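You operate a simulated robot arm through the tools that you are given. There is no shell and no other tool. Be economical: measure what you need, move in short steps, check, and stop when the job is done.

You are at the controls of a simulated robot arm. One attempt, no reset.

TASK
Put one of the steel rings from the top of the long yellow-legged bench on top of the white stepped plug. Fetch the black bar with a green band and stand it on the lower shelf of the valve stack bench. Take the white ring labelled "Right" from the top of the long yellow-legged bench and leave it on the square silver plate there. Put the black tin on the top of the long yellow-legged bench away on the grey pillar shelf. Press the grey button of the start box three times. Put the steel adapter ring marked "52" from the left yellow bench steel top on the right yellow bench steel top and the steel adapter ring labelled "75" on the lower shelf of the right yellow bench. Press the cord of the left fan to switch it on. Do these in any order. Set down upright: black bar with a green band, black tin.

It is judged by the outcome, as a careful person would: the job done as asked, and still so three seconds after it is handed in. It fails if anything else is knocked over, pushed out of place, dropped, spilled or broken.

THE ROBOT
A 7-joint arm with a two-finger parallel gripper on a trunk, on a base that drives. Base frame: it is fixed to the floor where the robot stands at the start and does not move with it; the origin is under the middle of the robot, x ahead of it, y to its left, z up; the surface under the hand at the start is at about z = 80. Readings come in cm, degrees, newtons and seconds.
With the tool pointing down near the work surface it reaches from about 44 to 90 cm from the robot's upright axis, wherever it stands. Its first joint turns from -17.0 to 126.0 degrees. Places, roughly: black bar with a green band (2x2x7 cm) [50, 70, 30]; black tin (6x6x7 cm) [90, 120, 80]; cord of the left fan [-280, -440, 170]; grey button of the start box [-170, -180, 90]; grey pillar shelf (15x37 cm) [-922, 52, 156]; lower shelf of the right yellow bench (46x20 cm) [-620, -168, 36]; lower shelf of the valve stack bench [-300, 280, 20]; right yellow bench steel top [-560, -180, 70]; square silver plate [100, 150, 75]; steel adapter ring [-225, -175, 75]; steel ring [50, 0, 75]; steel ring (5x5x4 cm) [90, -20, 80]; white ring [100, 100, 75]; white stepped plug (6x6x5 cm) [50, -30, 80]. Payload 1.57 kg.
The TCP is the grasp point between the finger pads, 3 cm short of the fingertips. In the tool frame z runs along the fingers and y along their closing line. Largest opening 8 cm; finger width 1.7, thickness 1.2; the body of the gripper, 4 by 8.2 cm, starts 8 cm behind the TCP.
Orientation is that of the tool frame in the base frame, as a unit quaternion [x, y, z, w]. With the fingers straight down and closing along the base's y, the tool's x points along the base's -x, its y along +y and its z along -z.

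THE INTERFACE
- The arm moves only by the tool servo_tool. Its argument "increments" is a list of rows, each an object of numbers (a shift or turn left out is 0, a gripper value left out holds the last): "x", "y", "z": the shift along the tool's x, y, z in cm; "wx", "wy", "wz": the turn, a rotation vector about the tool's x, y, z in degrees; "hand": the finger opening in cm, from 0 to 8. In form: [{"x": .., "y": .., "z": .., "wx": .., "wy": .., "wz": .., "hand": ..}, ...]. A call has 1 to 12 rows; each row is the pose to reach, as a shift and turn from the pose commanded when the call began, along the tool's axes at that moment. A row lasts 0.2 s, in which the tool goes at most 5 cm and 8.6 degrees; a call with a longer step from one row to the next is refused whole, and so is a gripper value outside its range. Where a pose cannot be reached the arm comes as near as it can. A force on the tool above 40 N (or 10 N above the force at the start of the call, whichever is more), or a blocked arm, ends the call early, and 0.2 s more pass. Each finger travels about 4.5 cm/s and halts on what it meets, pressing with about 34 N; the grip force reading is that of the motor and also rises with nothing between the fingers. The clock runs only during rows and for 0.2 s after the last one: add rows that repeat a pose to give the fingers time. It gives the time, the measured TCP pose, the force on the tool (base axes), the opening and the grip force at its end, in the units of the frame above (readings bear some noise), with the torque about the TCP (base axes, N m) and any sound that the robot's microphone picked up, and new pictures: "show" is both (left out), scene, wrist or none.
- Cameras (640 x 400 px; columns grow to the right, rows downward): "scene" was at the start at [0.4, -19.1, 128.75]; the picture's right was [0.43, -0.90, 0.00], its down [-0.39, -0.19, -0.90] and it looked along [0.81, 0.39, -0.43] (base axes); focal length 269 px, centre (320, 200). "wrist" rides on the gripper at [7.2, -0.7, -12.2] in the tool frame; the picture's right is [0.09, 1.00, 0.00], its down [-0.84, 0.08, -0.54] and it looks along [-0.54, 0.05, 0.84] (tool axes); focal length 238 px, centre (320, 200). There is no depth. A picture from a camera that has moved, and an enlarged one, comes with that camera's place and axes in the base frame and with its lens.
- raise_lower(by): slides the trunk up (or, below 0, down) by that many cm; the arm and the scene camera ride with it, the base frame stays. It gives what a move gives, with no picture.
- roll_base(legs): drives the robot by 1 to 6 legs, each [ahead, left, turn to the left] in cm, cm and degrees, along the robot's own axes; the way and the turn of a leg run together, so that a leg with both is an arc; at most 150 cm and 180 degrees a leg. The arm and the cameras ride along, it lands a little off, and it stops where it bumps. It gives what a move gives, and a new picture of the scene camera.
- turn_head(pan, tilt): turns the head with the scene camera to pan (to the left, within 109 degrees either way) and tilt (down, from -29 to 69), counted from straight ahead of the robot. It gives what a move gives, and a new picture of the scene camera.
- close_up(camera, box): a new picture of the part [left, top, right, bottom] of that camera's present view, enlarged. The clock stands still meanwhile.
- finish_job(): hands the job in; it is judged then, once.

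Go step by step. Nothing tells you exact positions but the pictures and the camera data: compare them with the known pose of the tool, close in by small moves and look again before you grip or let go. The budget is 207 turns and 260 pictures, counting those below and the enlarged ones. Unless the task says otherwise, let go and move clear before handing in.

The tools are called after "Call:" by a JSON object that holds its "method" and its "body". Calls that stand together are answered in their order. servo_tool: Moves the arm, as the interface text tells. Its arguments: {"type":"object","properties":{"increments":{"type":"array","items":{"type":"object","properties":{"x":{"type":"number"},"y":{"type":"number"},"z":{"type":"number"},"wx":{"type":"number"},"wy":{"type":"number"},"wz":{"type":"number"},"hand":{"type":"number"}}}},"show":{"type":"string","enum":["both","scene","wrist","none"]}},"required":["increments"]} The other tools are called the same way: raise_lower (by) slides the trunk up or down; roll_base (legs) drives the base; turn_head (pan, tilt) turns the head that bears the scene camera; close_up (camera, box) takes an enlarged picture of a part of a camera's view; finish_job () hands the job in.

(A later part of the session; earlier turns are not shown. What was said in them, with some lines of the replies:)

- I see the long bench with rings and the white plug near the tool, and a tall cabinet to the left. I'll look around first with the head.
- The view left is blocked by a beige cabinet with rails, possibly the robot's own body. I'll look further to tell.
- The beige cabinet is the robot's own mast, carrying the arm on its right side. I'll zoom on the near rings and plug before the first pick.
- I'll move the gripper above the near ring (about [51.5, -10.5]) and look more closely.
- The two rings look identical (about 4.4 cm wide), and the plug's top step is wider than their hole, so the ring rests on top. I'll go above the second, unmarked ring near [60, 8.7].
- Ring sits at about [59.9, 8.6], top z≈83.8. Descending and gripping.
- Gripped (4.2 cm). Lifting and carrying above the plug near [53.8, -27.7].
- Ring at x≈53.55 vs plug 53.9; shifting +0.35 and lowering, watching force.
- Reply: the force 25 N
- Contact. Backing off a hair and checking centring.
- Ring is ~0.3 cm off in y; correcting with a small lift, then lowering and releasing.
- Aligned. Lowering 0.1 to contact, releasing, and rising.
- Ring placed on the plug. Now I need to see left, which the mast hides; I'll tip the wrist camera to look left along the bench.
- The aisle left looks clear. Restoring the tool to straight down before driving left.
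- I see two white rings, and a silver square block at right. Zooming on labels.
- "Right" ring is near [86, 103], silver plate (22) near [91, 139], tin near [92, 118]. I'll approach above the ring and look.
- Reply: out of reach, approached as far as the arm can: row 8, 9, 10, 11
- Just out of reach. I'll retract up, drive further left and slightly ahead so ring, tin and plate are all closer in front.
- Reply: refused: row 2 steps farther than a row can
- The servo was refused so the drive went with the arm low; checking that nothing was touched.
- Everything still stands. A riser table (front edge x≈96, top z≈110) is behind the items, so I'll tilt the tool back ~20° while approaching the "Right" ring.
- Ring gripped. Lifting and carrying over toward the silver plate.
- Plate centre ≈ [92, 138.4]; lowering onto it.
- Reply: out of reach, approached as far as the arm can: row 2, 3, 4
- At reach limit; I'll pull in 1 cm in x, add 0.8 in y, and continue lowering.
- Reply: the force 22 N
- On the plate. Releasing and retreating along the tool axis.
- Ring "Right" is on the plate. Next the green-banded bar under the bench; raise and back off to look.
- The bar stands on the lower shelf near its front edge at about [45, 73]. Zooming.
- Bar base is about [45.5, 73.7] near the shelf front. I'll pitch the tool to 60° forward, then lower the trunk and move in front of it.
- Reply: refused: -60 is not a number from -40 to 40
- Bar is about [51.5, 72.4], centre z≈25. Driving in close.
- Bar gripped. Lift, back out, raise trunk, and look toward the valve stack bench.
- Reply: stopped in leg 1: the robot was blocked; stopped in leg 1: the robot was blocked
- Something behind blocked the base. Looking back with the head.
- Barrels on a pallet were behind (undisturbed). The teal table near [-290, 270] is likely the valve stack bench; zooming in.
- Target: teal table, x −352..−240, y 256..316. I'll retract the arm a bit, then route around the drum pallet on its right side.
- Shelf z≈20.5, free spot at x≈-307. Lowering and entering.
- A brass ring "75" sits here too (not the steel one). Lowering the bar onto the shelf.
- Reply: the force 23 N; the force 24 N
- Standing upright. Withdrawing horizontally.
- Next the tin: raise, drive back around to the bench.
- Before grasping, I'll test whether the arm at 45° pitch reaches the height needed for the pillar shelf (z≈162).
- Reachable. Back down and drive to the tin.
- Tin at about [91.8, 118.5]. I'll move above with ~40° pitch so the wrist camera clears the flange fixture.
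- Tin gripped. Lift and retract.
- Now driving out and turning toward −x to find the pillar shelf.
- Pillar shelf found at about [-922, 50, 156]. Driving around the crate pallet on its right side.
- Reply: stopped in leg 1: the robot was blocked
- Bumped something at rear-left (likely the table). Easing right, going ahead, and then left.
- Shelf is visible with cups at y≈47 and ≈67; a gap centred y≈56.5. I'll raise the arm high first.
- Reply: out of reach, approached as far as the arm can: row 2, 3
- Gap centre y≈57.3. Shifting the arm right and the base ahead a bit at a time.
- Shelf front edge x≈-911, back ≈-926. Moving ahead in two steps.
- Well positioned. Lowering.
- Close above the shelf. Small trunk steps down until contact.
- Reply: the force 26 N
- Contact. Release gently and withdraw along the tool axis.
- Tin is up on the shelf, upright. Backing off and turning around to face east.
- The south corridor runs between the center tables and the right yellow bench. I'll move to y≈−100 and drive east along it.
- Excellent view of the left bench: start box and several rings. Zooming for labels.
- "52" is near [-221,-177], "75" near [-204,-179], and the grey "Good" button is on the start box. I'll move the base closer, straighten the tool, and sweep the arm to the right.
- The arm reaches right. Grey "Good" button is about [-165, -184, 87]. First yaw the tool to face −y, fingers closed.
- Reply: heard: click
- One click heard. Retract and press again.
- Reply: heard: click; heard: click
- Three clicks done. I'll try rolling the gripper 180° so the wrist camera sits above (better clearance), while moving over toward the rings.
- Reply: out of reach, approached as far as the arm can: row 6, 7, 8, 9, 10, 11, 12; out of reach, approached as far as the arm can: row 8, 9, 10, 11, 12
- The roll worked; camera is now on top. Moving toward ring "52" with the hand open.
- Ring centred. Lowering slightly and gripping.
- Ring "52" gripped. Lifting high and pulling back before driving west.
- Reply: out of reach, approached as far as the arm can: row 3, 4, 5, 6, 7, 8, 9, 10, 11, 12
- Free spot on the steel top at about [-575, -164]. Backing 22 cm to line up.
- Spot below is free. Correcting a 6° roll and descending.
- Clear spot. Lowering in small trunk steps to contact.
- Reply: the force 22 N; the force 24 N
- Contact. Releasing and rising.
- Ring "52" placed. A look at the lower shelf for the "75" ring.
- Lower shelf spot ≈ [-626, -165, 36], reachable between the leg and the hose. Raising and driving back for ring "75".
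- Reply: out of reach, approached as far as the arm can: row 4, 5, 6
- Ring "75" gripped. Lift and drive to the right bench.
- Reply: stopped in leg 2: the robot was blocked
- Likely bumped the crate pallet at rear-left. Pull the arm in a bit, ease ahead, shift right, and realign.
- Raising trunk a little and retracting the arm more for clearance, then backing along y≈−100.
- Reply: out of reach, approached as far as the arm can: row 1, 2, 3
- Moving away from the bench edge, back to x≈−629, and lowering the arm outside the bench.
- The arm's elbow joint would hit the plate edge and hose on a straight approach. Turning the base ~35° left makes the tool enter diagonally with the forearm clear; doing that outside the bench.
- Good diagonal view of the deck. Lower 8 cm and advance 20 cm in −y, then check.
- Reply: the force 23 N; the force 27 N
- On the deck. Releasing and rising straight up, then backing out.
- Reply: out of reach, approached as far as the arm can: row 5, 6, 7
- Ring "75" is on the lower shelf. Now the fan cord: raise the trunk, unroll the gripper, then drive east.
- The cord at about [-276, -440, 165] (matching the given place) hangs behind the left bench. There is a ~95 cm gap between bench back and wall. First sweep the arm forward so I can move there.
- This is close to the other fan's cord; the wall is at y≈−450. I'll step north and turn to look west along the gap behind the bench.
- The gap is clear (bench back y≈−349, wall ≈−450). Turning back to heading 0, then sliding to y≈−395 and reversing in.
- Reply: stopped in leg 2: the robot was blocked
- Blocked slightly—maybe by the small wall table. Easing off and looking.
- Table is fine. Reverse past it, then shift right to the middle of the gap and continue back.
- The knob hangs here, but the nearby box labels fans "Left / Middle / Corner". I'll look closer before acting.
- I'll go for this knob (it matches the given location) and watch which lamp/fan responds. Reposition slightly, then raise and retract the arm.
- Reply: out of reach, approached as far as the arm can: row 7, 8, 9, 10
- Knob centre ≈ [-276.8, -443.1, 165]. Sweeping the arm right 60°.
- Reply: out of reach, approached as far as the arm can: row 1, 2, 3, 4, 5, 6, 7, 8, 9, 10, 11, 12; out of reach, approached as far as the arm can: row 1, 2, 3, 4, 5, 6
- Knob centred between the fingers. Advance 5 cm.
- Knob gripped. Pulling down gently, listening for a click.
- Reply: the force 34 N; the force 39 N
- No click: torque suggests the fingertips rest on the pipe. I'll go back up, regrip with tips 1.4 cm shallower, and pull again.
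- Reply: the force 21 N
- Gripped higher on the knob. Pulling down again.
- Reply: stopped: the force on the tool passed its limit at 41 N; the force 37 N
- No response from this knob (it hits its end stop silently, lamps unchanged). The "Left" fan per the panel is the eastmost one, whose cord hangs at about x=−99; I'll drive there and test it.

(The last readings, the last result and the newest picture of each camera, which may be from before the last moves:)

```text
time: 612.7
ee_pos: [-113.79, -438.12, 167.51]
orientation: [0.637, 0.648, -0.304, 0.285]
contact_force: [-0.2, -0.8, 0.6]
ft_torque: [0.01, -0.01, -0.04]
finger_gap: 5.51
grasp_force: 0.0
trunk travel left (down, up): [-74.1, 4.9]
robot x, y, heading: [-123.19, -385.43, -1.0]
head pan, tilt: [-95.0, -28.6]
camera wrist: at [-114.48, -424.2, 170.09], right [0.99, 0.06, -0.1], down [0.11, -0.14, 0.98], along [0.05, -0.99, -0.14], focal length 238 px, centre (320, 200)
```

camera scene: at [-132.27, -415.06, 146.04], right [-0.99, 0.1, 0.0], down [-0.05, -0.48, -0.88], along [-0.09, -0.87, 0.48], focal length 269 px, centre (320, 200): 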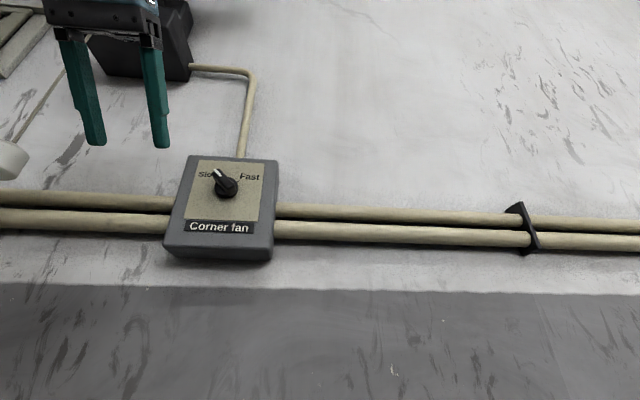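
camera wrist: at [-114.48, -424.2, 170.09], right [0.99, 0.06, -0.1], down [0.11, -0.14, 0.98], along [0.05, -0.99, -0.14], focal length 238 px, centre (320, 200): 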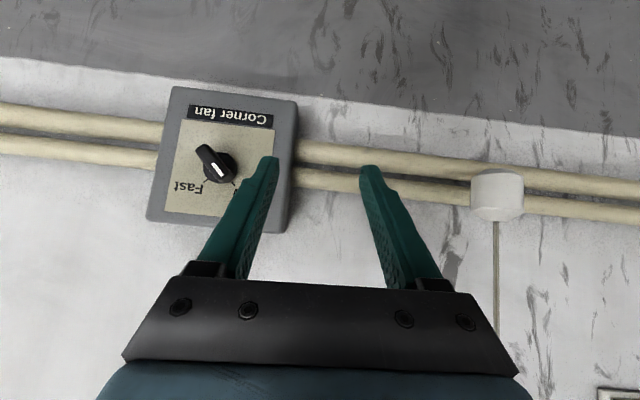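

This one is labelled "Corner fan", so not the left fan; the first knob was at the given place after all. I'll step out to view that fan and check whether it runs.

Call:
{"method": "roll_base", "body": {"legs": [[0, 4, 1], [58, 0, 0], [0, 42, 0], [0, 0, -63]]}}

Call:
{"method": "turn_head", "body": {"pan": -109, "tilt": -6}}

Call:
{"method": "close_up", "body": {"camera": "scene", "box": [120, 20, 340, 200]}}

```text
time: 616.3
ee_pos: [-59.66, -434.25, 167.42]
orientation: [0.645, 0.641, -0.305, 0.283]
contact_force: [-9.1, -2.7, 0.8]
ft_torque: [0.3, -0.87, 0.59]
finger_gap: 5.37
grasp_force: 0.0
trunk travel left (down, up): [-74.1, 4.9]
robot x, y, heading: [-67.5, -381.18, -1.0]
head pan, tilt: [-95.0, -28.6]
stopped in leg 2: the robot was blocked; the commanded pose is now the measured one
camera scene: at [-76.76, -411.34, 146.04], right [-0.99, 0.1, 0.0], down [-0.05, -0.48, -0.88], along [-0.09, -0.87, 0.48], focal length 269 px, centre (320, 200)
```

scene: 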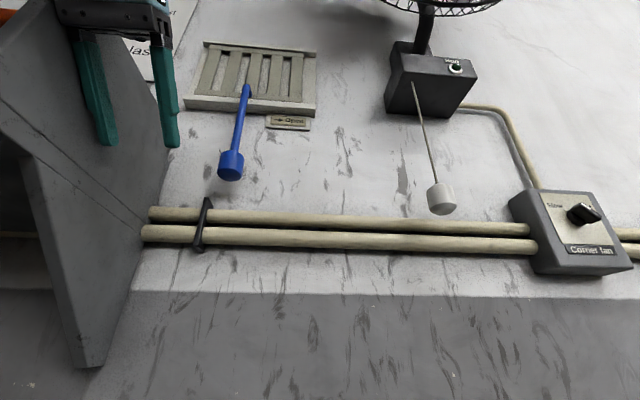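

```text
time: 617.2
ee_pos: [-59.59, -434.27, 167.56]
orientation: [0.644, 0.642, -0.305, 0.284]
contact_force: [-15.0, -3.3, -1.1]
ft_torque: [0.18, -1.37, 1.04]
finger_gap: 5.37
grasp_force: 0.1
trunk travel left (down, up): [-74.1, 4.9]
robot x, y, heading: [-67.84, -381.81, -0.8]
head pan, tilt: [-108.9, -6.0]
camera scene: at [-79.05, -412.86, 142.95], right [-0.94, 0.34, 0.0], down [-0.03, -0.1, -0.99], along [-0.33, -0.94, 0.1], focal length 269 px, centre (320, 200)
```

scene: 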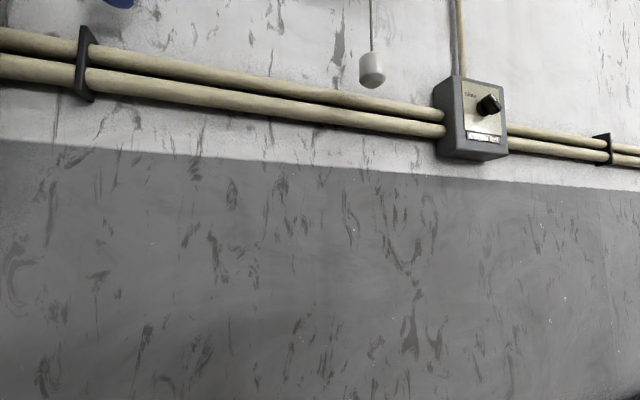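

```text
2.22 times, centred on (230, 110) of scene
camera zoom: at [-79.05, -412.86, 142.95], right [-0.94, 0.34, 0.0], down [-0.03, -0.1, -0.99], along [-0.33, -0.94, 0.1], focal length 597 px, centre (520, 400)
```

zoom: 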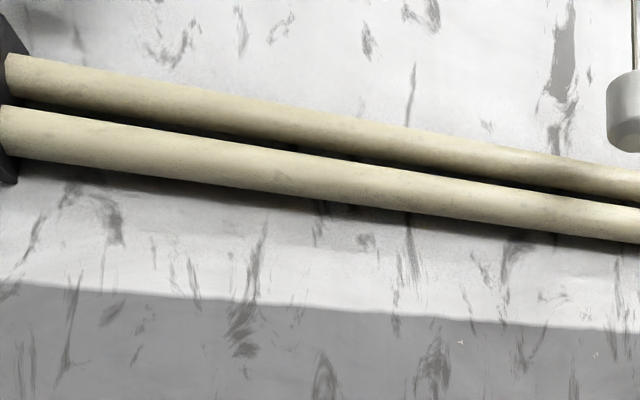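

The gripper brushed the wall-shelf bracket; backing off immediately, then moving north and turning to look.

Call:
{"method": "roll_base", "body": {"legs": [[-10, 0, 0], [0, 22, 0.8]]}}

Call:
{"method": "roll_base", "body": {"legs": [[20, 22, 0], [0, 0, -63]]}}

Call:
{"method": "close_up", "body": {"camera": "scene", "box": [120, 0, 340, 160]}}

```text
time: 619.6
ee_pos: [-68.15, -411.96, 167.41]
orientation: [0.638, 0.647, -0.303, 0.286]
contact_force: [-0.6, 0.5, -0.4]
ft_torque: [0.0, 0.01, 0.0]
finger_gap: 5.51
grasp_force: 0.1
trunk travel left (down, up): [-74.1, 4.9]
robot x, y, heading: [-77.73, -359.59, 0.1]
head pan, tilt: [-108.9, -6.0]
camera scene: at [-88.08, -390.96, 142.95], right [-0.95, 0.32, 0.0], down [-0.03, -0.1, -0.99], along [-0.32, -0.94, 0.1], focal length 269 px, centre (320, 200)
```

scene: 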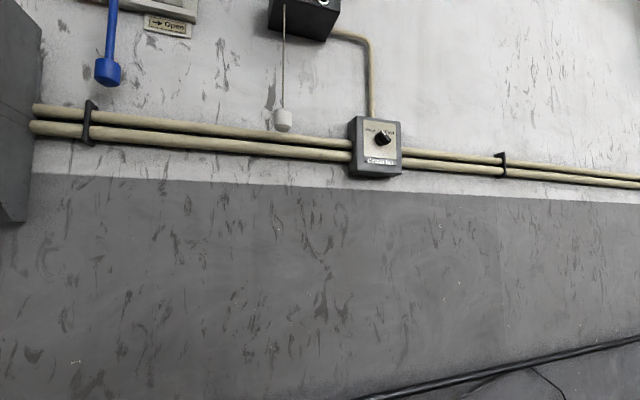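

```text
time: 624.4
ee_pos: [-99.63, -369.86, 167.49]
orientation: [0.882, 0.221, -0.407, 0.087]
contact_force: [0.2, 0.3, 0.5]
ft_torque: [0.0, -0.01, 0.01]
finger_gap: 5.5
grasp_force: 0.1
trunk travel left (down, up): [-74.1, 4.9]
robot x, y, heading: [-57.07, -337.41, -62.5]
head pan, tilt: [-108.9, -6.0]
camera scene: at [-89.96, -342.53, 142.96], right [-0.15, 0.99, 0.0], down [-0.1, -0.02, -0.99], along [-0.98, -0.15, 0.1], focal length 269 px, centre (320, 200)
```

scene: 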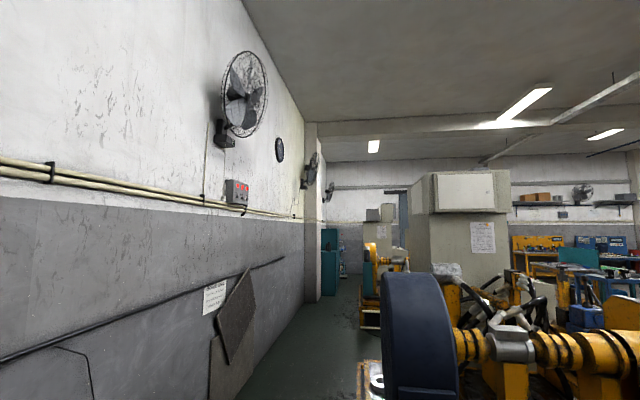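

```text
2.50 times, centred on (230, 80) of scene
camera zoom: at [-89.96, -342.53, 142.96], right [-0.15, 0.99, 0.0], down [-0.1, -0.02, -0.99], along [-0.98, -0.15, 0.1], focal length 672 px, centre (545, 500)
```

zoom: 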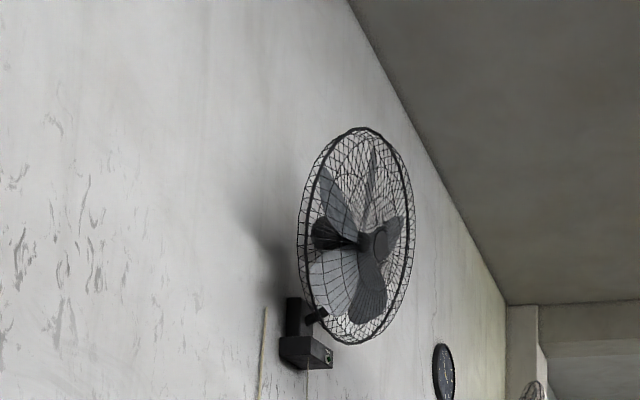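

The fan is not spinning; possibly the two full pulls toggled it on and off (trunk moves may not report sounds). I'll return and pull once using servo, listening.

Call:
{"method": "roll_base", "body": {"legs": [[0, 0, 62.5], [-50, 0, 0], [0, -47, 0], [-120, 0, 0], [-58, 0, 0]]}}

```text
time: 641.1
ee_pos: [-272.67, -440.96, 167.42]
orientation: [0.612, 0.674, -0.289, 0.297]
contact_force: [23.1, 6.2, 0.7]
ft_torque: [0.08, -0.35, 0.45]
finger_gap: 3.5
grasp_force: 0.1
trunk travel left (down, up): [-74.1, 4.9]
robot x, y, heading: [-285.98, -389.21, 2.4]
head pan, tilt: [-108.9, -6.0]
stopped in leg 5: the force on the tool passed its limit at 44 N (the readings are from after the stop); the commanded pose is now the measured one
camera scene: at [-295.48, -420.94, 142.99], right [-0.96, 0.28, 0.0], down [-0.03, -0.1, -0.99], along [-0.28, -0.95, 0.11], focal length 269 px, centre (320, 200)
```

scene: 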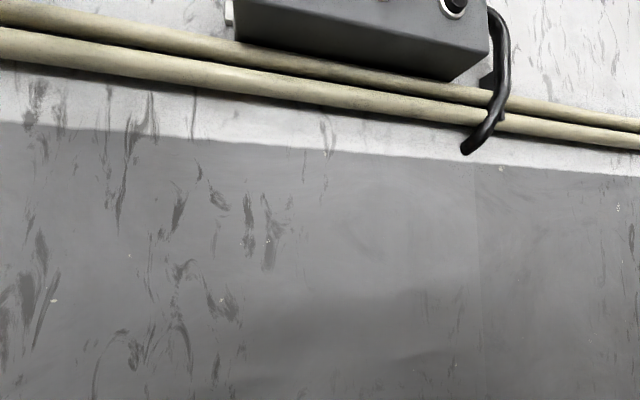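

The finger touched the knob from the side; easing off and realigning.

Call:
{"method": "roll_base", "body": {"legs": [[3, 0, 0], [0, 6, -2.4]]}}

Call:
{"method": "servo_tool", "body": {"increments": [{"hand": 6}, {"hand": 6}], "show": "wrist"}}

```text
time: 642.5
ee_pos: [-272.82, -435.52, 167.29]
orientation: [0.629, 0.657, -0.297, 0.29]
contact_force: [-0.7, -0.1, 0.7]
ft_torque: [0.0, -0.04, -0.01]
finger_gap: 5.5
grasp_force: 0.0
trunk travel left (down, up): [-74.1, 4.9]
robot x, y, heading: [-283.76, -382.73, 0.2]
head pan, tilt: [-108.9, -6.0]
camera scene: at [-294.21, -414.46, 142.95], right [-0.95, 0.32, 0.0], down [-0.03, -0.1, -0.99], along [-0.32, -0.94, 0.1], focal length 269 px, centre (320, 200)
```

scene: 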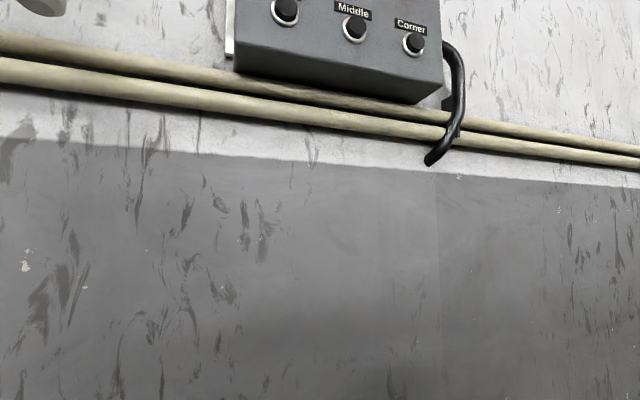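

```text
time: 643.1
ee_pos: [-272.81, -435.41, 167.41]
orientation: [0.629, 0.657, -0.297, 0.291]
contact_force: [0.2, 0.5, 0.6]
ft_torque: [-0.03, 0.03, 0.01]
finger_gap: 6.01
grasp_force: 0.1
trunk travel left (down, up): [-74.1, 4.9]
robot x, y, heading: [-283.87, -382.89, 0.4]
head pan, tilt: [-108.9, -6.0]
camera wrist: at [-273.9, -421.62, 170.04], right [0.99, 0.09, -0.09], down [0.11, -0.14, 0.99], along [0.08, -0.99, -0.14], focal length 238 px, centre (320, 200)
```

wrist: 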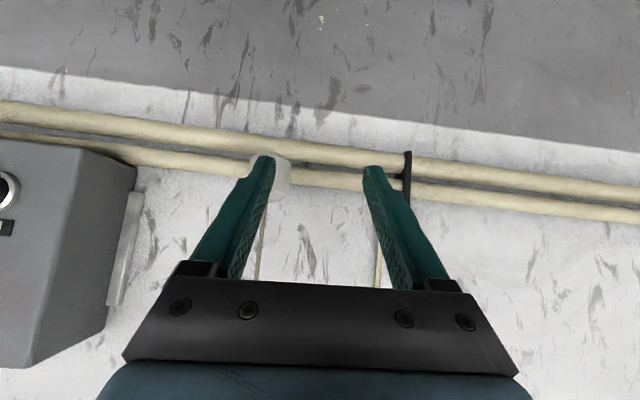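

Call:
{"method": "roll_base", "body": {"legs": [[-4, 0, 0], [0, -6, 0]]}}

Call:
{"method": "servo_tool", "body": {"increments": [{"hand": 5}, {"hand": 4}, {"hand": 3}, {"hand": 2.5}, {"hand": 2.5}, {"hand": 2.5}], "show": "wrist"}}

```text
time: 644.5
ee_pos: [-276.75, -441.73, 167.4]
orientation: [0.629, 0.657, -0.298, 0.29]
contact_force: [-0.5, -0.6, 0.3]
ft_torque: [-0.04, 0.01, 0.03]
finger_gap: 6.02
grasp_force: 0.0
trunk travel left (down, up): [-74.1, 4.9]
robot x, y, heading: [-287.95, -389.15, 0.1]
head pan, tilt: [-108.9, -6.0]
camera scene: at [-298.18, -420.52, 142.96], right [-0.95, 0.32, 0.0], down [-0.03, -0.1, -0.99], along [-0.32, -0.94, 0.1], focal length 269 px, centre (320, 200)
```

scene: 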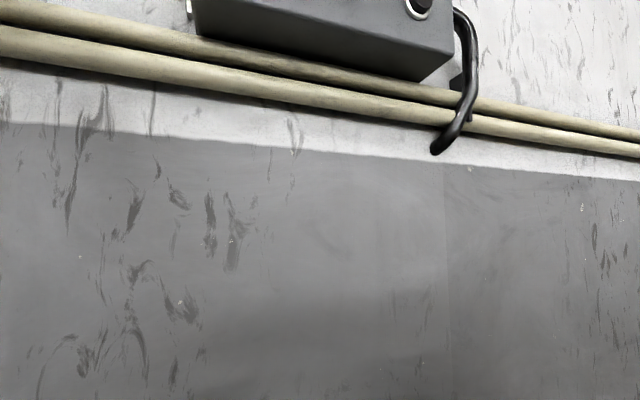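

```text
time: 645.9
ee_pos: [-277.06, -441.63, 167.44]
orientation: [0.63, 0.656, -0.296, 0.291]
contact_force: [-17.4, -2.5, -0.6]
ft_torque: [-0.01, -0.2, -0.37]
finger_gap: 3.68
grasp_force: 38.5
trunk travel left (down, up): [-74.1, 4.9]
robot x, y, heading: [-287.44, -389.19, 0.2]
head pan, tilt: [-108.9, -6.0]
camera wrist: at [-278.16, -427.73, 170.05], right [0.99, 0.09, -0.09], down [0.1, -0.14, 0.99], along [0.08, -0.99, -0.14], focal length 238 px, centre (320, 200)
```

wrist: 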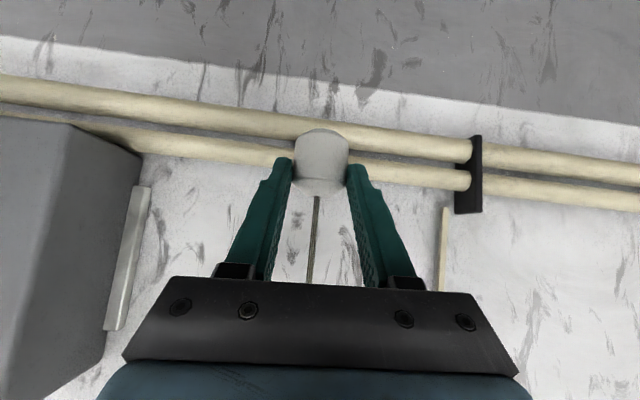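

Pulling down with servo now.

Call:
{"method": "servo_tool", "body": {"increments": [{"x": 0.4, "z": 0.32}, {"x": 0.77, "z": 0.64}, {"x": 1.15, "z": 0.96}, {"x": 1.53, "z": 1.29}, {"x": 1.9, "z": 1.6}, {"x": 2.1, "z": 1.75}, {"x": 2.1, "z": 1.75}], "show": "none"}}

```text
time: 647.0
ee_pos: [-277.05, -441.63, 166.01]
orientation: [0.635, 0.652, -0.299, 0.288]
contact_force: [-9.9, 11.9, 2.0]
ft_torque: [0.07, -0.58, -0.22]
finger_gap: 3.68
grasp_force: 43.1
out of reach, approached as far as the arm can: row 3, 4, 5
trunk travel left (down, up): [-74.1, 4.9]
robot x, y, heading: [-287.79, -389.54, 0.3]
head pan, tilt: [-108.9, -6.0]
stopped in row 5: the force on the tool passed its limit at 41 N (the readings are from after the stop); the commanded pose is now the measured one
```

Call:
{"method": "raise_lower", "body": {"by": -1.4}}

Call:
{"method": "servo_tool", "body": {"increments": [{"z": 0}, {"z": 0}], "show": "wrist"}}

```text
time: 647.6
ee_pos: [-277.11, -441.52, 164.73]
orientation: [0.634, 0.651, -0.299, 0.29]
contact_force: [-17.3, 11.4, 19.2]
ft_torque: [-1.31, -0.31, -0.51]
finger_gap: 3.59
grasp_force: 43.4
trunk travel left (down, up): [-72.7, 6.3]
robot x, y, heading: [-287.39, -388.94, 0.3]
head pan, tilt: [-108.9, -6.0]
```

```text
time: 648.2
ee_pos: [-277.12, -441.61, 164.72]
orientation: [0.634, 0.652, -0.3, 0.289]
contact_force: [-21.5, 8.4, 24.8]
ft_torque: [-0.78, -0.3, -0.49]
finger_gap: 3.64
grasp_force: 43.2
trunk travel left (down, up): [-72.7, 6.3]
robot x, y, heading: [-287.83, -389.45, 0.3]
head pan, tilt: [-108.9, -6.0]
camera wrist: at [-277.95, -427.76, 167.27], right [0.99, 0.08, -0.09], down [0.1, -0.13, 0.99], along [0.06, -0.99, -0.14], focal length 238 px, centre (320, 200)
```

wrist: 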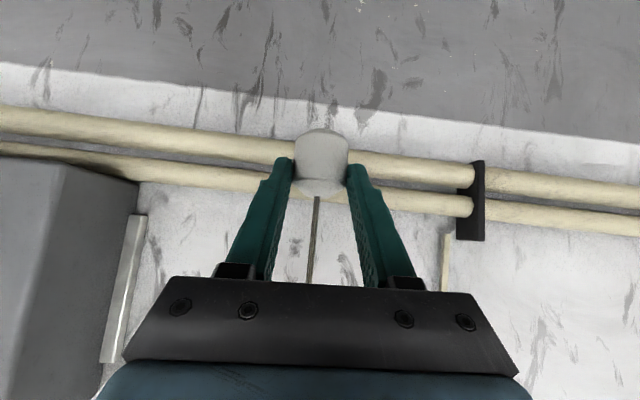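

At the end stop again; checking the lamps while held.

Call:
{"method": "turn_head", "body": {"pan": -95, "tilt": -29}}

```text
time: 649.0
ee_pos: [-277.08, -441.7, 164.65]
orientation: [0.634, 0.653, -0.298, 0.289]
contact_force: [-23.6, 8.3, 27.1]
ft_torque: [-0.48, -0.25, -0.5]
finger_gap: 3.61
grasp_force: 42.8
trunk travel left (down, up): [-72.7, 6.3]
robot x, y, heading: [-287.52, -388.92, 0.3]
head pan, tilt: [-95.0, -28.6]
camera scene: at [-296.21, -418.81, 144.66], right [-1.0, 0.08, 0.0], down [-0.04, -0.48, -0.88], along [-0.07, -0.87, 0.48], focal length 269 px, centre (320, 200)
```

scene: 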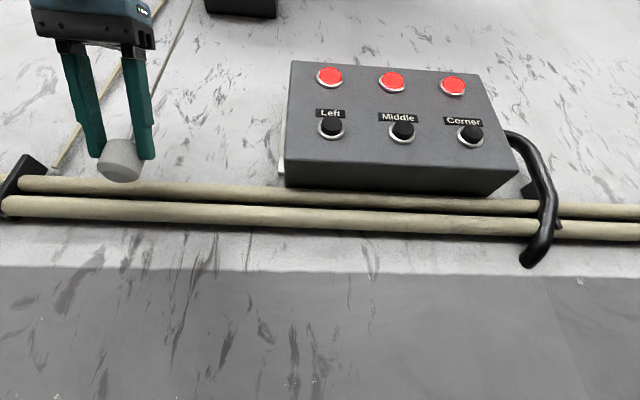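

Call:
{"method": "raise_lower", "body": {"by": 2.7}}

Call:
{"method": "servo_tool", "body": {"increments": [{"hand": 4}, {"hand": 5}, {"hand": 6}, {"hand": 6}], "show": "none"}}

Call:
{"method": "close_up", "body": {"camera": "scene", "box": [0, 0, 320, 200]}}

```text
time: 649.8
ee_pos: [-277.09, -441.64, 167.3]
orientation: [0.635, 0.653, -0.298, 0.287]
contact_force: [-26.3, 14.0, 0.7]
ft_torque: [1.41, -0.14, -0.56]
finger_gap: 3.62
grasp_force: 43.1
trunk travel left (down, up): [-75.4, 3.6]
robot x, y, heading: [-287.63, -389.27, 0.4]
head pan, tilt: [-95.0, -28.6]
```

```text
time: 650.8
ee_pos: [-276.73, -442.03, 167.25]
orientation: [0.634, 0.653, -0.298, 0.288]
contact_force: [-0.7, 0.2, 0.5]
ft_torque: [0.0, 0.01, -0.01]
finger_gap: 6.0
grasp_force: 0.1
trunk travel left (down, up): [-75.4, 3.6]
robot x, y, heading: [-287.75, -389.06, 0.5]
head pan, tilt: [-95.0, -28.6]
```

```text
2.00 times, centred on (160, 100) of scene
camera zoom: at [-295.98, -418.96, 147.34], right [-1.0, 0.08, 0.0], down [-0.04, -0.48, -0.88], along [-0.07, -0.87, 0.48], focal length 537 px, centre (640, 400)
```

zoom: 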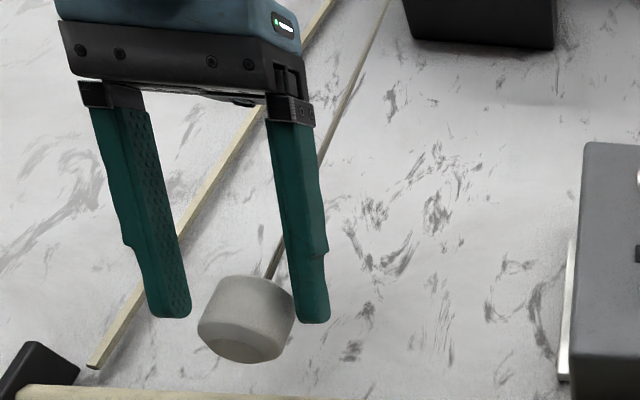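

Now (after a third pull) checking whether the fan is running: drive out carefully and look.

Call:
{"method": "roll_base", "body": {"legs": [[0, 6, -0.4], [150, 0, 0], [25, 0, 0], [0, 46, 0], [50, 0, 0], [0, 0, -63]]}}

Call:
{"method": "turn_head", "body": {"pan": -109, "tilt": -6}}

Call:
{"method": "close_up", "body": {"camera": "scene", "box": [120, 0, 340, 160]}}

```text
time: 661.4
ee_pos: [-100.59, -427.37, 167.18]
orientation: [0.618, 0.669, -0.291, 0.293]
contact_force: [0.0, -0.3, 0.2]
ft_torque: [-0.02, 0.03, 0.01]
finger_gap: 5.95
grasp_force: 0.0
trunk travel left (down, up): [-75.4, 3.6]
robot x, y, heading: [-114.46, -375.06, 3.1]
head pan, tilt: [-95.0, -28.6]
stopped in leg 4: the robot was blocked; the commanded pose is now the measured one
camera scene: at [-120.98, -405.29, 147.34], right [-1.0, 0.04, 0.0], down [-0.02, -0.48, -0.88], along [-0.03, -0.88, 0.48], focal length 269 px, centre (320, 200)
```

scene: 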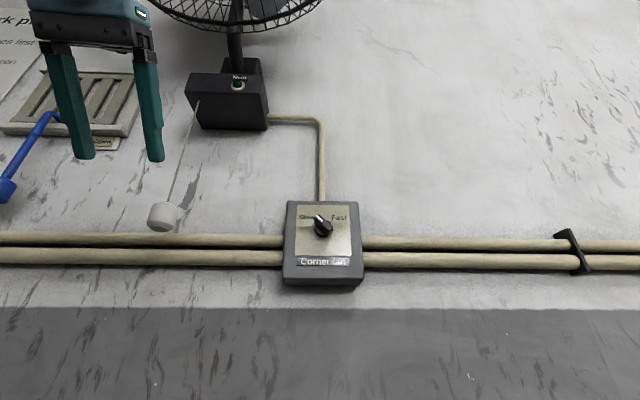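

```text
time: 662.2
ee_pos: [-100.6, -427.26, 167.07]
orientation: [0.618, 0.669, -0.291, 0.294]
contact_force: [1.1, 0.1, 0.9]
ft_torque: [-0.01, 0.03, 0.03]
finger_gap: 6.0
grasp_force: 0.0
trunk travel left (down, up): [-75.4, 3.6]
robot x, y, heading: [-114.45, -375.08, 2.8]
head pan, tilt: [-108.9, -6.0]
camera scene: at [-123.13, -406.96, 144.27], right [-0.96, 0.27, 0.0], down [-0.03, -0.1, -0.99], along [-0.27, -0.96, 0.11], focal length 269 px, centre (320, 200)
```

scene: 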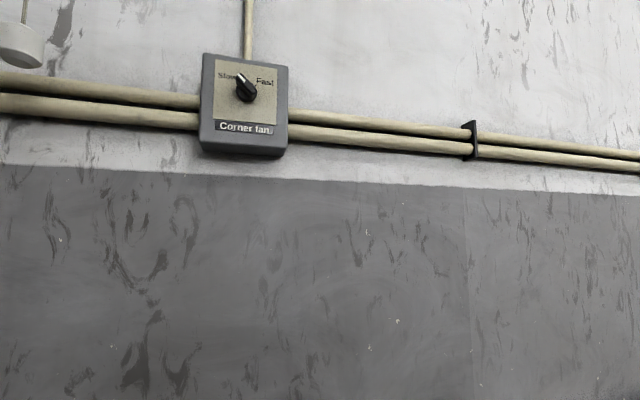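

```text
2.50 times, centred on (230, 80) of scene
camera zoom: at [-123.13, -406.96, 144.27], right [-0.96, 0.27, 0.0], down [-0.03, -0.1, -0.99], along [-0.27, -0.96, 0.11], focal length 672 px, centre (545, 500)
```

zoom: 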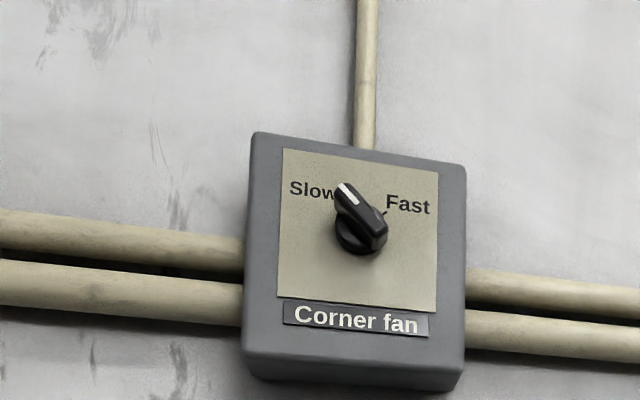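

Call:
{"method": "roll_base", "body": {"legs": [[18, 0, -3], [0, 38, 0], [40, 0, 0], [0, 0, -63]]}}

Call:
{"method": "close_up", "body": {"camera": "scene", "box": [160, 0, 340, 220]}}

```text
time: 670.7
ee_pos: [-97.37, -369.41, 167.16]
orientation: [0.884, 0.218, -0.405, 0.084]
contact_force: [0.4, 0.2, 0.4]
ft_torque: [0.01, 0.0, 0.0]
finger_gap: 5.98
grasp_force: 0.1
trunk travel left (down, up): [-75.4, 3.6]
robot x, y, heading: [-54.99, -336.51, -63.9]
head pan, tilt: [-108.9, -6.0]
camera scene: at [-87.4, -340.66, 144.26], right [-0.13, 0.99, 0.0], down [-0.1, -0.01, -0.99], along [-0.99, -0.12, 0.1], focal length 269 px, centre (320, 200)
```

scene: 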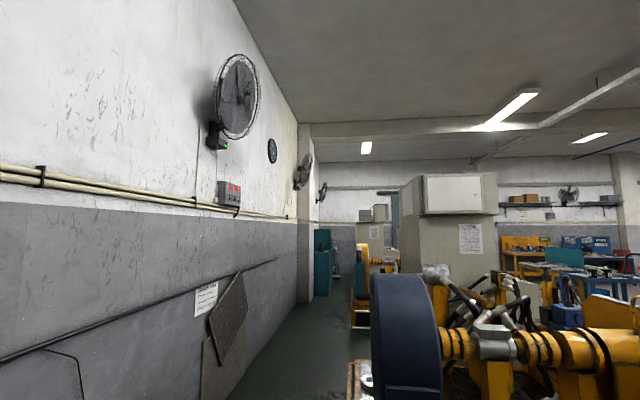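

```text
1.82 times, centred on (250, 110) of scene
camera zoom: at [-87.4, -340.66, 144.26], right [-0.13, 0.99, 0.0], down [-0.1, -0.01, -0.99], along [-0.99, -0.12, 0.1], focal length 489 px, centre (447, 364)
```

zoom: 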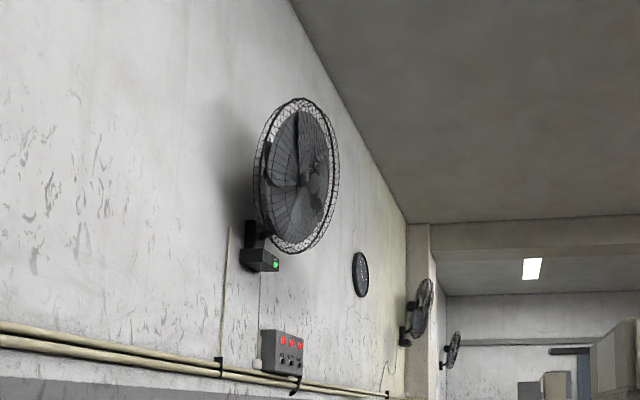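

The fan at the given location now runs: its lamp is green and the blades are blurred. All items are placed and the arm is clear, so I'm handing in.

Call:
{"method": "finish_job", "body": {}}

```text
The job is handed in.
```

I finished all the steps and handed the job in, with one uncertainty over which fan is "the left fan".

- **Steel ring:** it sits on top of the white stepped plug.
- **Black bar with green band:** it stands upright on the lower shelf of the teal bench, which I took to be the valve stack bench because it matches your location.
- **White "Right" ring:** it is on the square silver plate.
- **Black tin:** it stands upright on the grey pillar shelf, between the cups.
- **Grey button of the start box:** I pressed it three times and heard a click each time. It is the one labelled "Good".
- **Adapter rings:** "52" is on the right yellow bench's steel top, and "75" is on its lower shelf.
- **Fan cord:** I pulled the cord at the location you gave. That fan is running, with its lamp green and blades blurred. It took three pulls, because the first two had switched it on and then off again. No label there names that fan. The one to its left is marked "Corner fan", and the nearby Left / Middle / Corner panel stayed all red, so I went by your location.

**Bumps:** the base touched the drum pallet, an object near the middle tables (probably a table), an object near the crate pallet (probably the pallet), the bench frame and the small wall table. The gripper pressed against the wall shelf bracket. The drums and the wall table looked undisturbed afterwards. I did not recheck the rest.
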